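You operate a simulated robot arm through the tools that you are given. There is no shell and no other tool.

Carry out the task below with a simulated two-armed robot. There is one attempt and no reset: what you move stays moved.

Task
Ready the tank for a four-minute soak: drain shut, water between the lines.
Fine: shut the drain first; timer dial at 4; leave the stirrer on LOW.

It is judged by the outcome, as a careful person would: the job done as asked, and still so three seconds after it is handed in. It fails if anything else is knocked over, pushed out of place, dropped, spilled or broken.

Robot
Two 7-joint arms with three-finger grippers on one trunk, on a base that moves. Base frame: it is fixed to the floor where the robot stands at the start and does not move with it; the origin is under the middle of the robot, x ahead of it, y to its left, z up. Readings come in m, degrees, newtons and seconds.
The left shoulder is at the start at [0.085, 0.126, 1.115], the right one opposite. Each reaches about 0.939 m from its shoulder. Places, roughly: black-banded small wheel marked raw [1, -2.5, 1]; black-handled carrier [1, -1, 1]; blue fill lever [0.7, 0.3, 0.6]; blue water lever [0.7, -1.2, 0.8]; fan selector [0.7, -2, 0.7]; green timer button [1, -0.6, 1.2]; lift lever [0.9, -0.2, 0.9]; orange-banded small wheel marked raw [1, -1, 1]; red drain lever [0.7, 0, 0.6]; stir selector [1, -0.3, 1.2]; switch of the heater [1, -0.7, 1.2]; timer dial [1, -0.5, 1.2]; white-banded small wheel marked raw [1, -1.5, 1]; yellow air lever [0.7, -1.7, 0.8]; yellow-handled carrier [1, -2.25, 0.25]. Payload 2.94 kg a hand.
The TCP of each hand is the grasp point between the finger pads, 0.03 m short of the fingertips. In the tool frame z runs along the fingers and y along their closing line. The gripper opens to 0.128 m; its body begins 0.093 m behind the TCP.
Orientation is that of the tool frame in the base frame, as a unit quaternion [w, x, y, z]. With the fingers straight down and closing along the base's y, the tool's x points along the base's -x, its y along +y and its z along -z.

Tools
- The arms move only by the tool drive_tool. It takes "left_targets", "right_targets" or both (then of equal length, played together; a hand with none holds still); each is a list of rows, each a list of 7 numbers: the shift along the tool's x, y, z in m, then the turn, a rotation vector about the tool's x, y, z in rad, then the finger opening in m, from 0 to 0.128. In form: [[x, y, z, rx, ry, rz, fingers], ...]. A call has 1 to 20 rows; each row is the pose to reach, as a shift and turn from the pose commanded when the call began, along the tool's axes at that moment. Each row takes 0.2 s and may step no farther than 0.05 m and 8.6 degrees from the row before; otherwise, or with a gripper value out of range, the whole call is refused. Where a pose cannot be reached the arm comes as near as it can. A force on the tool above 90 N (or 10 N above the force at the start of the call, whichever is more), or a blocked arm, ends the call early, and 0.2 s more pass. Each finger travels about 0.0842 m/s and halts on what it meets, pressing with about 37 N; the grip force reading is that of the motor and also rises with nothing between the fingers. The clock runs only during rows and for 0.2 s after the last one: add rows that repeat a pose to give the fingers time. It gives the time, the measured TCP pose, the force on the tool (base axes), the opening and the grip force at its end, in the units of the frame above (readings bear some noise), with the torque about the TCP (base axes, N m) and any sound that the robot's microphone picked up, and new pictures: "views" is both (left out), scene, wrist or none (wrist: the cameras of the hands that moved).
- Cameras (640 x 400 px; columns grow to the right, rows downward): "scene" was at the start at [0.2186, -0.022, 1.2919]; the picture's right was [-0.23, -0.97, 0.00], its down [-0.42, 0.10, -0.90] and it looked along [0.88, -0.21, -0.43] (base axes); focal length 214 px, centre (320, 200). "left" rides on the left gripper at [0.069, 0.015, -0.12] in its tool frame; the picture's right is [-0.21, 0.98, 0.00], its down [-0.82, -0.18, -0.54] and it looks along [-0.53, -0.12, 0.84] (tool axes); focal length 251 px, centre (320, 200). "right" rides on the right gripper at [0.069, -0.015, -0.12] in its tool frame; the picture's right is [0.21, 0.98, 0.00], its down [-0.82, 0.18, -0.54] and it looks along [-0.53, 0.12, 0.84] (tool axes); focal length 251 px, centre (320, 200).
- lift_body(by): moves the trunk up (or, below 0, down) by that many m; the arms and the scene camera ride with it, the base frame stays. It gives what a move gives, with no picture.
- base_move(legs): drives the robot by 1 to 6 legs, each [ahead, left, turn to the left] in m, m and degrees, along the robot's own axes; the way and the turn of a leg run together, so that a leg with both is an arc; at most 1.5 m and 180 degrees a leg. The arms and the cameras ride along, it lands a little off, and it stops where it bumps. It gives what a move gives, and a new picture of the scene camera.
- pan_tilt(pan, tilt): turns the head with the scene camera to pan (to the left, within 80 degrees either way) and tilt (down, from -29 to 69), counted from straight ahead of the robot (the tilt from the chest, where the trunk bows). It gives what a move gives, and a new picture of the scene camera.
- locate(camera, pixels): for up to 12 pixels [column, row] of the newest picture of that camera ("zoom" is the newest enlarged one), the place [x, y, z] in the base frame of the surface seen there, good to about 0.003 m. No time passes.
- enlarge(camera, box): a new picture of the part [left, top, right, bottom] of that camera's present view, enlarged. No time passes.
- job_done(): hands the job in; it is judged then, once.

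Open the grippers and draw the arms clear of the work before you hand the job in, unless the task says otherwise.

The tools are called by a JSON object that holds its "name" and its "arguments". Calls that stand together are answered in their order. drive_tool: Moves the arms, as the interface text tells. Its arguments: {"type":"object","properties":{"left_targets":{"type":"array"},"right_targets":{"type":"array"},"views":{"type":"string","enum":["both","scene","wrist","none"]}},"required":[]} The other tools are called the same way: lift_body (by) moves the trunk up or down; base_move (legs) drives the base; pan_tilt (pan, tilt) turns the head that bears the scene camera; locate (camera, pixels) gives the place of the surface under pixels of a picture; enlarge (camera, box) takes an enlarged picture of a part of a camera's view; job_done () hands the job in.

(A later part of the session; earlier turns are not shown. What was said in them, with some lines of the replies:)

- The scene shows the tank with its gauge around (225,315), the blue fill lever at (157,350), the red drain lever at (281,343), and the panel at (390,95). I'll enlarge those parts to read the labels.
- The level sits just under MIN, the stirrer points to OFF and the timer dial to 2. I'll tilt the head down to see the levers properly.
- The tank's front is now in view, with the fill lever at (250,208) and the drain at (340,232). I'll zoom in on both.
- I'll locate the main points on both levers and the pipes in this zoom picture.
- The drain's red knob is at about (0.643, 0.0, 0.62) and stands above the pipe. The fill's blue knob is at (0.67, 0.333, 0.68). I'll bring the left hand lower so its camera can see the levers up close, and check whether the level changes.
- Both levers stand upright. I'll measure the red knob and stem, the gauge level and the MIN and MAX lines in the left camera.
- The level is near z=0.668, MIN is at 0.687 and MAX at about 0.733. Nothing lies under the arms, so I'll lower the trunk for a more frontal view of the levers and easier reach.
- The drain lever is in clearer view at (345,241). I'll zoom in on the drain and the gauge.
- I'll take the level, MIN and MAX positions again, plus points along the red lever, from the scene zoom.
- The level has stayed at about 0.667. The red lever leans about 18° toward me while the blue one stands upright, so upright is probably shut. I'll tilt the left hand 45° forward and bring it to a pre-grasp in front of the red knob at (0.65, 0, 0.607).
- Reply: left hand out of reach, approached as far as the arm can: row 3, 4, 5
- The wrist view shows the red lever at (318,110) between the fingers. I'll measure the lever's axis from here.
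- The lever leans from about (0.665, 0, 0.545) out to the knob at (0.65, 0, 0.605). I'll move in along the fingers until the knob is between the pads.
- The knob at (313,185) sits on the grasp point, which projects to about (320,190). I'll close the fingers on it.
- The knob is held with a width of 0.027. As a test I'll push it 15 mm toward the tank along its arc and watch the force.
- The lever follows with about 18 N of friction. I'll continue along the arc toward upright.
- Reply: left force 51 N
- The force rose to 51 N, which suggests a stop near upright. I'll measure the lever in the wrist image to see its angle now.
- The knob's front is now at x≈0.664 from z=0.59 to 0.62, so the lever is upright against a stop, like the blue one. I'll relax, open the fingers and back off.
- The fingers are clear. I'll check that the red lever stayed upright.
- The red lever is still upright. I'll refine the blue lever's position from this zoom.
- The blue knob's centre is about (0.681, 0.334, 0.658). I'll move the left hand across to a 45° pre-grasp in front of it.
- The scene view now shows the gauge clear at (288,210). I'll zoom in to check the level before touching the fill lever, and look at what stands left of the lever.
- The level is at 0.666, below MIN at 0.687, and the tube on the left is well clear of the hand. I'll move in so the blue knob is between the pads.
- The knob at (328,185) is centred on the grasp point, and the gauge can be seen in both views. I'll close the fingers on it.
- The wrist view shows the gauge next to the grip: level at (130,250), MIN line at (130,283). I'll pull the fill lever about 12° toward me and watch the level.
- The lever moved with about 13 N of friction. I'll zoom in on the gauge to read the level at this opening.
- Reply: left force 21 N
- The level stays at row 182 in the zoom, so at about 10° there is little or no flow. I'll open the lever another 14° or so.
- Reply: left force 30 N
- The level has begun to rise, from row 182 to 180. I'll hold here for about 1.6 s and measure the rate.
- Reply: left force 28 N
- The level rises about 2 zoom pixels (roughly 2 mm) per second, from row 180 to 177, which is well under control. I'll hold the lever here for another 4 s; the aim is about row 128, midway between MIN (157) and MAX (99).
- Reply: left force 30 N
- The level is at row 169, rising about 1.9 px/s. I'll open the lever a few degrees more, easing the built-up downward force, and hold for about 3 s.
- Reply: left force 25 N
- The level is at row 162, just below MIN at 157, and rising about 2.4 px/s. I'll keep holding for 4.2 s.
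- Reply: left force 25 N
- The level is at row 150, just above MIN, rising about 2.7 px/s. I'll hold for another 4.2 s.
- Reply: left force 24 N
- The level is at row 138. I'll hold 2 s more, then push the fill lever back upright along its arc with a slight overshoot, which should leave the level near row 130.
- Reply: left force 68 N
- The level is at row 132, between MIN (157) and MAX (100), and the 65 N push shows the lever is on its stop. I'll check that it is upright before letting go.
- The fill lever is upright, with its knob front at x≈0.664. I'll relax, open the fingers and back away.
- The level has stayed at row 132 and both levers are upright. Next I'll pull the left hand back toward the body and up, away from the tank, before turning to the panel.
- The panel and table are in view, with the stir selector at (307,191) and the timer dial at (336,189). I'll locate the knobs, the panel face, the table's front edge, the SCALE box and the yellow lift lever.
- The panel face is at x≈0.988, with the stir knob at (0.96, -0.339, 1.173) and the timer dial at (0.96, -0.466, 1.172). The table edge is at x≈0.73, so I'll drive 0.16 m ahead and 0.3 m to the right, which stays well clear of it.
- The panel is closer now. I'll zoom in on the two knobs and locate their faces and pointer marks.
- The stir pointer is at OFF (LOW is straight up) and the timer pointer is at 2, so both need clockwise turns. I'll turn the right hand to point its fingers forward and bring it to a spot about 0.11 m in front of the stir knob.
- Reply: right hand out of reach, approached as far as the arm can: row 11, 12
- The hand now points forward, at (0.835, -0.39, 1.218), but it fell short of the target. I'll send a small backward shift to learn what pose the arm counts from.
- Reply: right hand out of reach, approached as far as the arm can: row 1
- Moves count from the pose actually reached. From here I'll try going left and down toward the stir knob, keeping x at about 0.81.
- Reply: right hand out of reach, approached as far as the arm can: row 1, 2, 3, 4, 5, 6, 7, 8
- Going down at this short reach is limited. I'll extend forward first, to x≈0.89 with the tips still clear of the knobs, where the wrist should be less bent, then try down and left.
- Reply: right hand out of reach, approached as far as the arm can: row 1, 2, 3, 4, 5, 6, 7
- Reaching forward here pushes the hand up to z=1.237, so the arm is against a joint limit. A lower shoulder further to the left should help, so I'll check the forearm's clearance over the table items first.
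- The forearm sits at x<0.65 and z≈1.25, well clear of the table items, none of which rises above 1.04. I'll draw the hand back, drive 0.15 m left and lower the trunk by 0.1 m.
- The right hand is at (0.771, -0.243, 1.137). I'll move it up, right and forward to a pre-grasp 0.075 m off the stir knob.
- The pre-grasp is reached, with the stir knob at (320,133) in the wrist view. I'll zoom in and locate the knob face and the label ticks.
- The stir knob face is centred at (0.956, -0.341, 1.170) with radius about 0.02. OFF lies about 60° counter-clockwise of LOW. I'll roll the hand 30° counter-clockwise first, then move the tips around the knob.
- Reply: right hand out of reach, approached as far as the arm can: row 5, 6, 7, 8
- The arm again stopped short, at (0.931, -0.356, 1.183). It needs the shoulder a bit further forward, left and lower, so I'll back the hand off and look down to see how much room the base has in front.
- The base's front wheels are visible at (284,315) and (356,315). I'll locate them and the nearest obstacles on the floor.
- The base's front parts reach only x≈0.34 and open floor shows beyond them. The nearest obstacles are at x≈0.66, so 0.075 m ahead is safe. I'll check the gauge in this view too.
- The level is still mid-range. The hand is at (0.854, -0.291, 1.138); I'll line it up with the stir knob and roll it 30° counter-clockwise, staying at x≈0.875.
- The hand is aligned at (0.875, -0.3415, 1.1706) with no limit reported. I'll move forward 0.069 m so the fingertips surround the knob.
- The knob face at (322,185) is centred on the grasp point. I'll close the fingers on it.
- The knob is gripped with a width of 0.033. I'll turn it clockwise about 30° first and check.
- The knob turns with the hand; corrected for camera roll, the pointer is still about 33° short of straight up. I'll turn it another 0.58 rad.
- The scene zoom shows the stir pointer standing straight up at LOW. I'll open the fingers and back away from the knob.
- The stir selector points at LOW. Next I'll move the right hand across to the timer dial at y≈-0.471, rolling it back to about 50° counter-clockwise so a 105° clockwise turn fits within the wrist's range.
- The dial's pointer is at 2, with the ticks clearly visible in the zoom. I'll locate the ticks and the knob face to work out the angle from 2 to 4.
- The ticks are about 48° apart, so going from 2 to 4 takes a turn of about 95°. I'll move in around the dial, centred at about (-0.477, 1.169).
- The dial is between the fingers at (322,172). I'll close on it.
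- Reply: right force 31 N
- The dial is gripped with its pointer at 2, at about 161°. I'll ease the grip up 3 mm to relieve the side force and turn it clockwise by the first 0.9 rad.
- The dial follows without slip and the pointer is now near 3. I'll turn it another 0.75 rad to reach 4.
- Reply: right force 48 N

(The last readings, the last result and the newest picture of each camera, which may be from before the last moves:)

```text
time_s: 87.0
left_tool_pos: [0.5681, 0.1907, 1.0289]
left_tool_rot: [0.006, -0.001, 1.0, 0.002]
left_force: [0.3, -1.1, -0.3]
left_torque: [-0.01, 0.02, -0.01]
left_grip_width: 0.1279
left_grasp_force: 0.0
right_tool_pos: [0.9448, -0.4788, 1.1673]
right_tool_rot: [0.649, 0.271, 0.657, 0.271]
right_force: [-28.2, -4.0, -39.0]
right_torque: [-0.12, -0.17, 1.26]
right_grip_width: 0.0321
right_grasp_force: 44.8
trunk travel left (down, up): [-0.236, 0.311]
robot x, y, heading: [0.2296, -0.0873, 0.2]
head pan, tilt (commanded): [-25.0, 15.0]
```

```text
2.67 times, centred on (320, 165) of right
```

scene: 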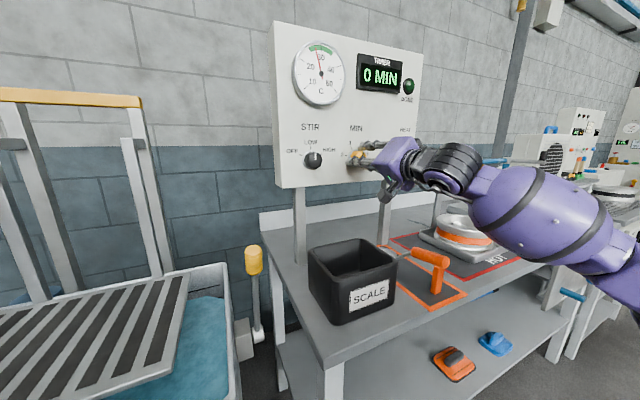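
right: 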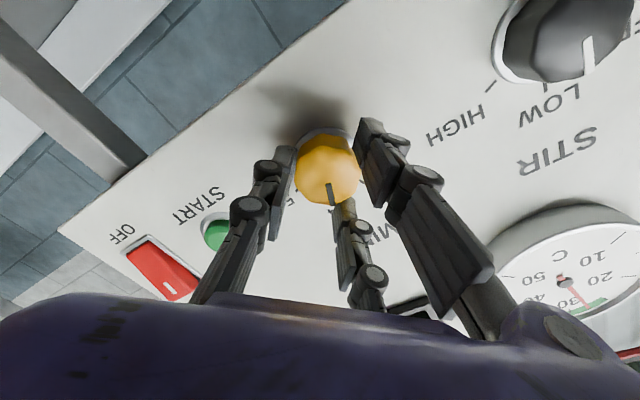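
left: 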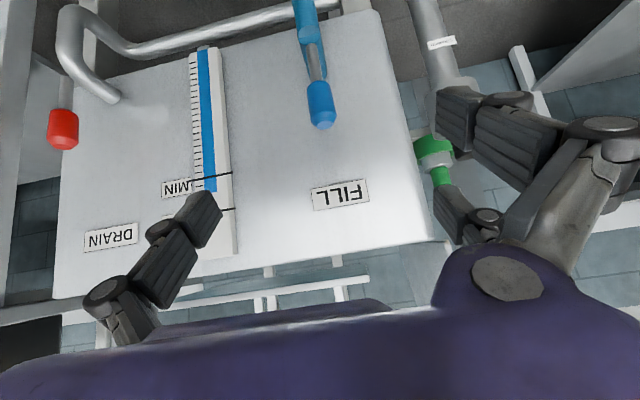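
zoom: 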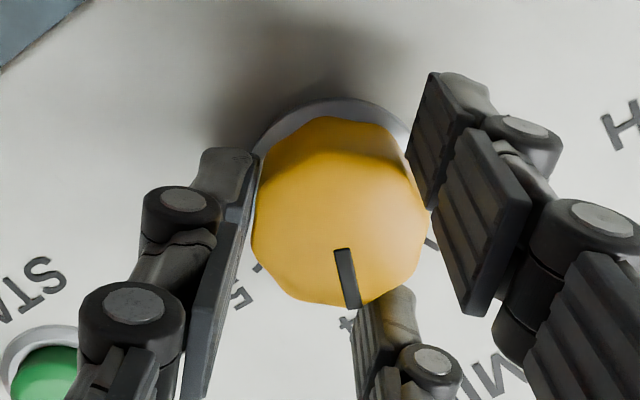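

The hand roll is +45°, which puts the pointer at about 65°, matching the 4 tick. I'll let go, back away and inspect it.

{"name": "drive_tool", "arguments": {"right_targets": [[0, 0, 0, 0, 0, 0, 0.035], [0, 0, 0, 0, 0, 0, 0.055], [0, 0, 0, 0, 0, 0, 0.075], [0, 0, 0, 0, 0, 0, 0.08], [0, 0, -0.025, 0, 0, 0, 0.08], [0, 0, -0.05, 0, 0, 0, 0.08], [0, 0, -0.075, 0, 0, 0, 0.08]], "views": "both"}}

{"name": "enlarge", "arguments": {"camera": "scene", "box": [285, 115, 415, 195]}}

{"name": "enlarge", "arguments": {"camera": "right", "box": [220, 50, 460, 200]}}

```text
time_s: 88.6
left_tool_pos: [0.5684, 0.1928, 1.0273]
left_tool_rot: [0.008, -0.002, 1.0, -0.001]
left_force: [-1.5, 0.6, 0.7]
left_torque: [0.01, 0.0, 0.0]
left_grip_width: 0.128
left_grasp_force: 0.0
right_tool_pos: [0.868, -0.4772, 1.175]
right_tool_rot: [0.654, 0.269, 0.653, 0.27]
right_force: [0.1, -0.8, -0.3]
right_torque: [-0.06, 0.01, -0.04]
right_grip_width: 0.0801
right_grasp_force: 0.1
trunk travel left (down, up): [-0.236, 0.311]
robot x, y, heading: [0.2334, -0.0888, 0.3]
head pan, tilt (commanded): [-25.0, 15.0]
```

scene: 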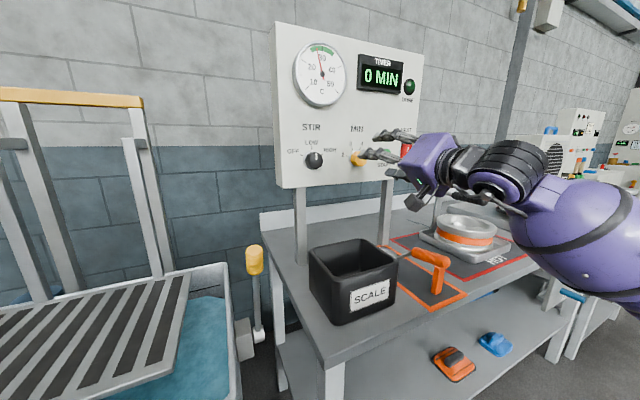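
right: 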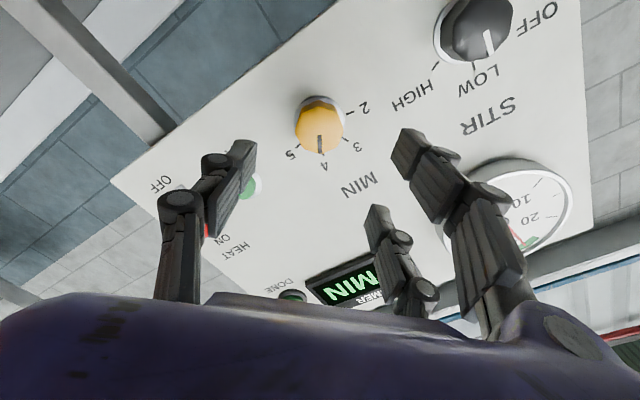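

```text
4.92 times, centred on (350, 155) of scene
```

zoom: 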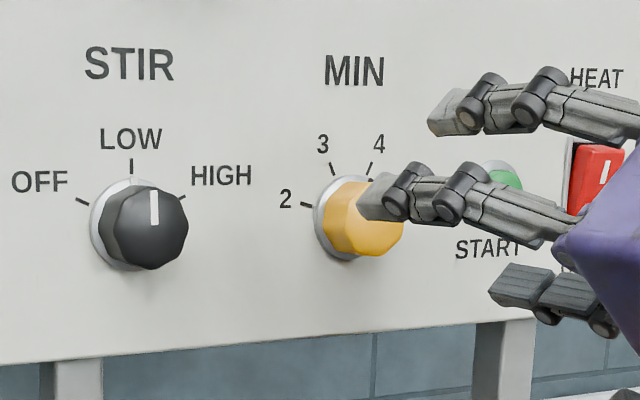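

```text
2.67 times, centred on (340, 125) of right
```

zoom: 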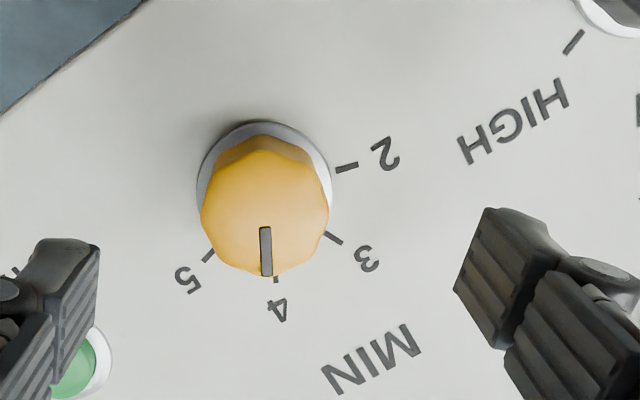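

The pointer sits at the 4 tick in the wrist zoom. I'll zoom in tighter to check its angle against the ticks.

{"name": "enlarge", "arguments": {"camera": "right", "box": [280, 85, 370, 165]}}

{"name": "locate", "arguments": {"camera": "right", "pixels": [[345, 139], [350, 112], [298, 146], [323.5, 154], [319.5, 137], [320.5, 150]]}}

```text
5.00 times, centred on (325, 125) of right
```

zoom: 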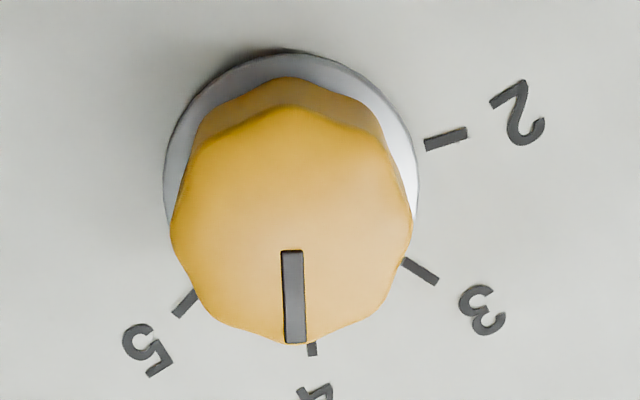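

```text
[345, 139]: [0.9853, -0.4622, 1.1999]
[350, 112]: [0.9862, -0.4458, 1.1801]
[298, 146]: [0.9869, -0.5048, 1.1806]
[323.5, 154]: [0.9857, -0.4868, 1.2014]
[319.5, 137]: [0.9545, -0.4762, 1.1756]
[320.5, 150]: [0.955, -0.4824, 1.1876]
```

The pointer is at about 63° and the 4 tick at about 66°, so the dial is on 4. I'll open the right hand fully and draw it back from the panel.

{"name": "drive_tool", "arguments": {"right_targets": [[0, 0, -0.03, 0, 0, 0, 0.08], [0, 0, -0.06, 0, 0, -0.13, 0.09], [0, 0, -0.09, 0, 0, -0.26, 0.11], [0, 0, -0.12, 0, 0, -0.39, 0.128], [0, 0, -0.15, 0, 0, -0.52, 0.128], [0, 0, -0.17, 0, 0, -0.65, 0.128]], "views": "scene"}}

{"name": "base_move", "arguments": {"legs": [[-0.2, 0.0, 0.0]]}}

{"name": "enlarge", "arguments": {"camera": "scene", "box": [240, 60, 440, 200]}}

```text
time_s: 90.0
left_tool_pos: [0.5656, 0.1918, 1.0286]
left_tool_rot: [0.008, -0.002, 1.0, 0.0]
left_force: [-0.9, -0.7, 1.0]
left_torque: [-0.04, -0.07, -0.04]
left_grip_width: 0.128
left_grasp_force: 0.0
right_tool_pos: [0.6989, -0.4793, 1.1726]
right_tool_rot: [0.706, 0.053, 0.704, 0.056]
right_force: [-0.5, 0.4, 0.4]
right_torque: [0.02, 0.02, -0.02]
right_grip_width: 0.1281
right_grasp_force: 0.0
right hand out of reach, approached as far as the arm can: row 6
trunk travel left (down, up): [-0.236, 0.311]
robot x, y, heading: [0.2328, -0.0855, 0.2]
head pan, tilt (commanded): [-25.0, 15.0]
```

scene: 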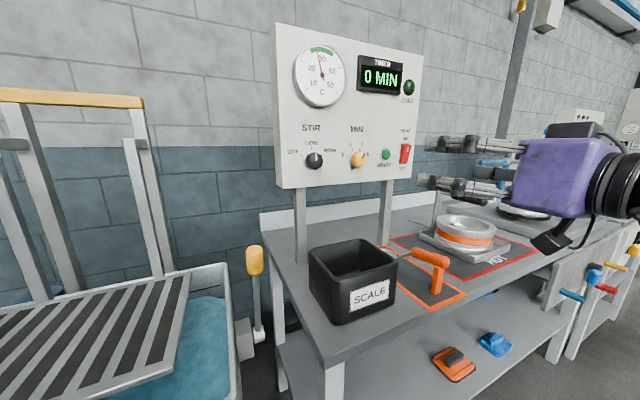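

```text
time_s: 91.6
left_tool_pos: [0.3682, 0.1919, 1.0263]
left_tool_rot: [0.008, -0.001, 1.0, 0.0]
left_force: [-0.5, -0.3, -0.4]
left_torque: [0.0, -0.02, -0.04]
left_grip_width: 0.1281
left_grasp_force: 0.1
right_tool_pos: [0.5008, -0.4816, 1.1739]
right_tool_rot: [0.706, 0.056, 0.704, 0.055]
right_force: [-0.1, -0.3, 0.4]
right_torque: [-0.02, 0.03, 0.03]
right_grip_width: 0.1278
right_grasp_force: 0.0
trunk travel left (down, up): [-0.236, 0.311]
robot x, y, heading: [0.0318, -0.0875, 0.3]
head pan, tilt (commanded): [-25.0, 15.0]
```

scene: 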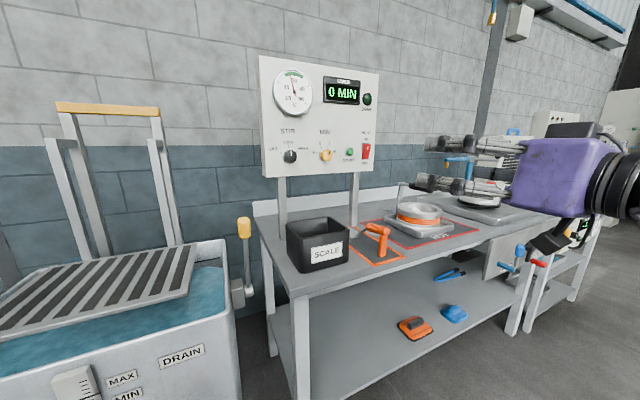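

```text
2.86 times, centred on (340, 130) of scene
```

zoom: 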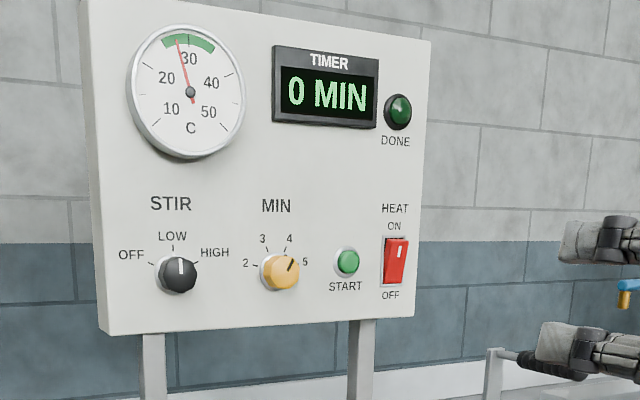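

Both hands are clear of the panel: stir on LOW, heater and start untouched. I'll zoom in further on the knobs to confirm the dial's angle, then look at the tank again.

{"name": "enlarge", "arguments": {"camera": "scene", "box": [276, 125, 366, 180]}}

{"name": "locate", "arguments": {"camera": "zoom", "pixels": [[290, 190], [333, 142], [357, 143], [395, 195], [350, 182], [366, 165], [88, 175]]}}

{"name": "pan_tilt", "arguments": {"pan": 12, "tilt": 45}}

{"name": "enlarge", "arguments": {"camera": "scene", "box": [180, 100, 420, 280]}}

```text
7.11 times, centred on (321, 152) of scene
```

zoom: 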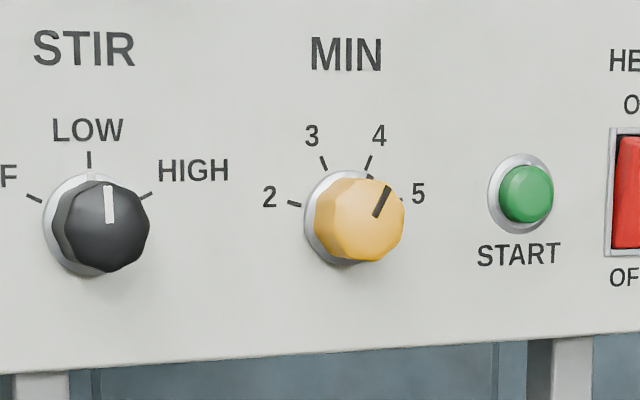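

```text
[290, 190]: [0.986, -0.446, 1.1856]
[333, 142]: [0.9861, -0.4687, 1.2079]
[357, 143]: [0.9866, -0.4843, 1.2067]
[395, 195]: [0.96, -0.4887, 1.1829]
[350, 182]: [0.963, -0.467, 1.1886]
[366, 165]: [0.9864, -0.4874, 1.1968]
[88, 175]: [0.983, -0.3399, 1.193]
```

```text
time_s: 92.7
left_tool_pos: [0.3677, 0.1923, 1.0272]
left_tool_rot: [0.007, -0.002, 1.0, 0.0]
left_force: [-0.9, 0.1, -0.2]
left_torque: [-0.01, 0.02, 0.01]
left_grip_width: 0.1277
left_grasp_force: 0.0
right_tool_pos: [0.5035, -0.482, 1.1739]
right_tool_rot: [0.705, 0.055, 0.705, 0.055]
right_force: [-0.6, -0.7, 0.6]
right_torque: [-0.01, -0.01, -0.01]
right_grip_width: 0.128
right_grasp_force: 0.1
trunk travel left (down, up): [-0.236, 0.311]
robot x, y, heading: [0.0305, -0.0848, -0.2]
head pan, tilt (commanded): [12.0, 45.0]
```

scene: 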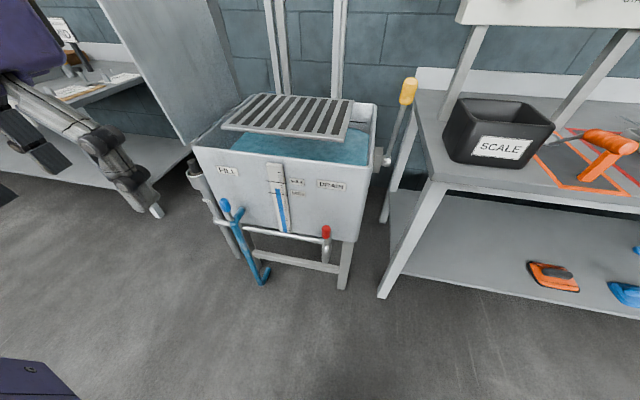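

```text
2.22 times, centred on (300, 190) of scene
```

zoom: 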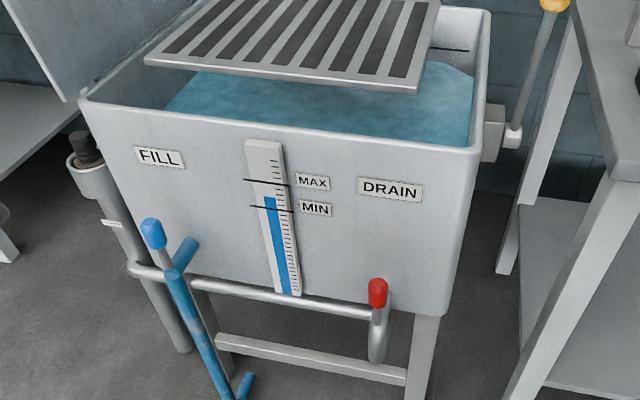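

The level sits between MIN (row 209) and MAX (row 182) at row 197, unchanged since I shut the fill about 50 s ago, and both levers stand upright. The stir selector is on LOW and the dial on 4. Both hands are open and clear, so I'm handing in the job.

{"name": "job_done", "arguments": {}}

```text
The job is handed in.
```

The tank is ready for a four-minute soak, and I've handed the job in. The hand-in gave no pass or fail result.

- **Drain:** I shut it first. The red lever was leaning about 20° off upright and is now upright against its stop.
- **Water:** It is a little under halfway up from MIN to MAX. It held there for about 50 seconds after I shut the fill lever, so nothing is leaking.
- **Timer dial:** It is set to 4, with the pointer a few degrees past the mark. I did not press START, so the display still shows 0 MIN.
- **Stirrer:** It is on LOW.

I left the heater switch alone, and I saw nothing knocked over or moved. The thermometer needle has dropped slightly below 30, probably from the cold fill water. Both grippers are open and the arms are clear of the tank and panel.
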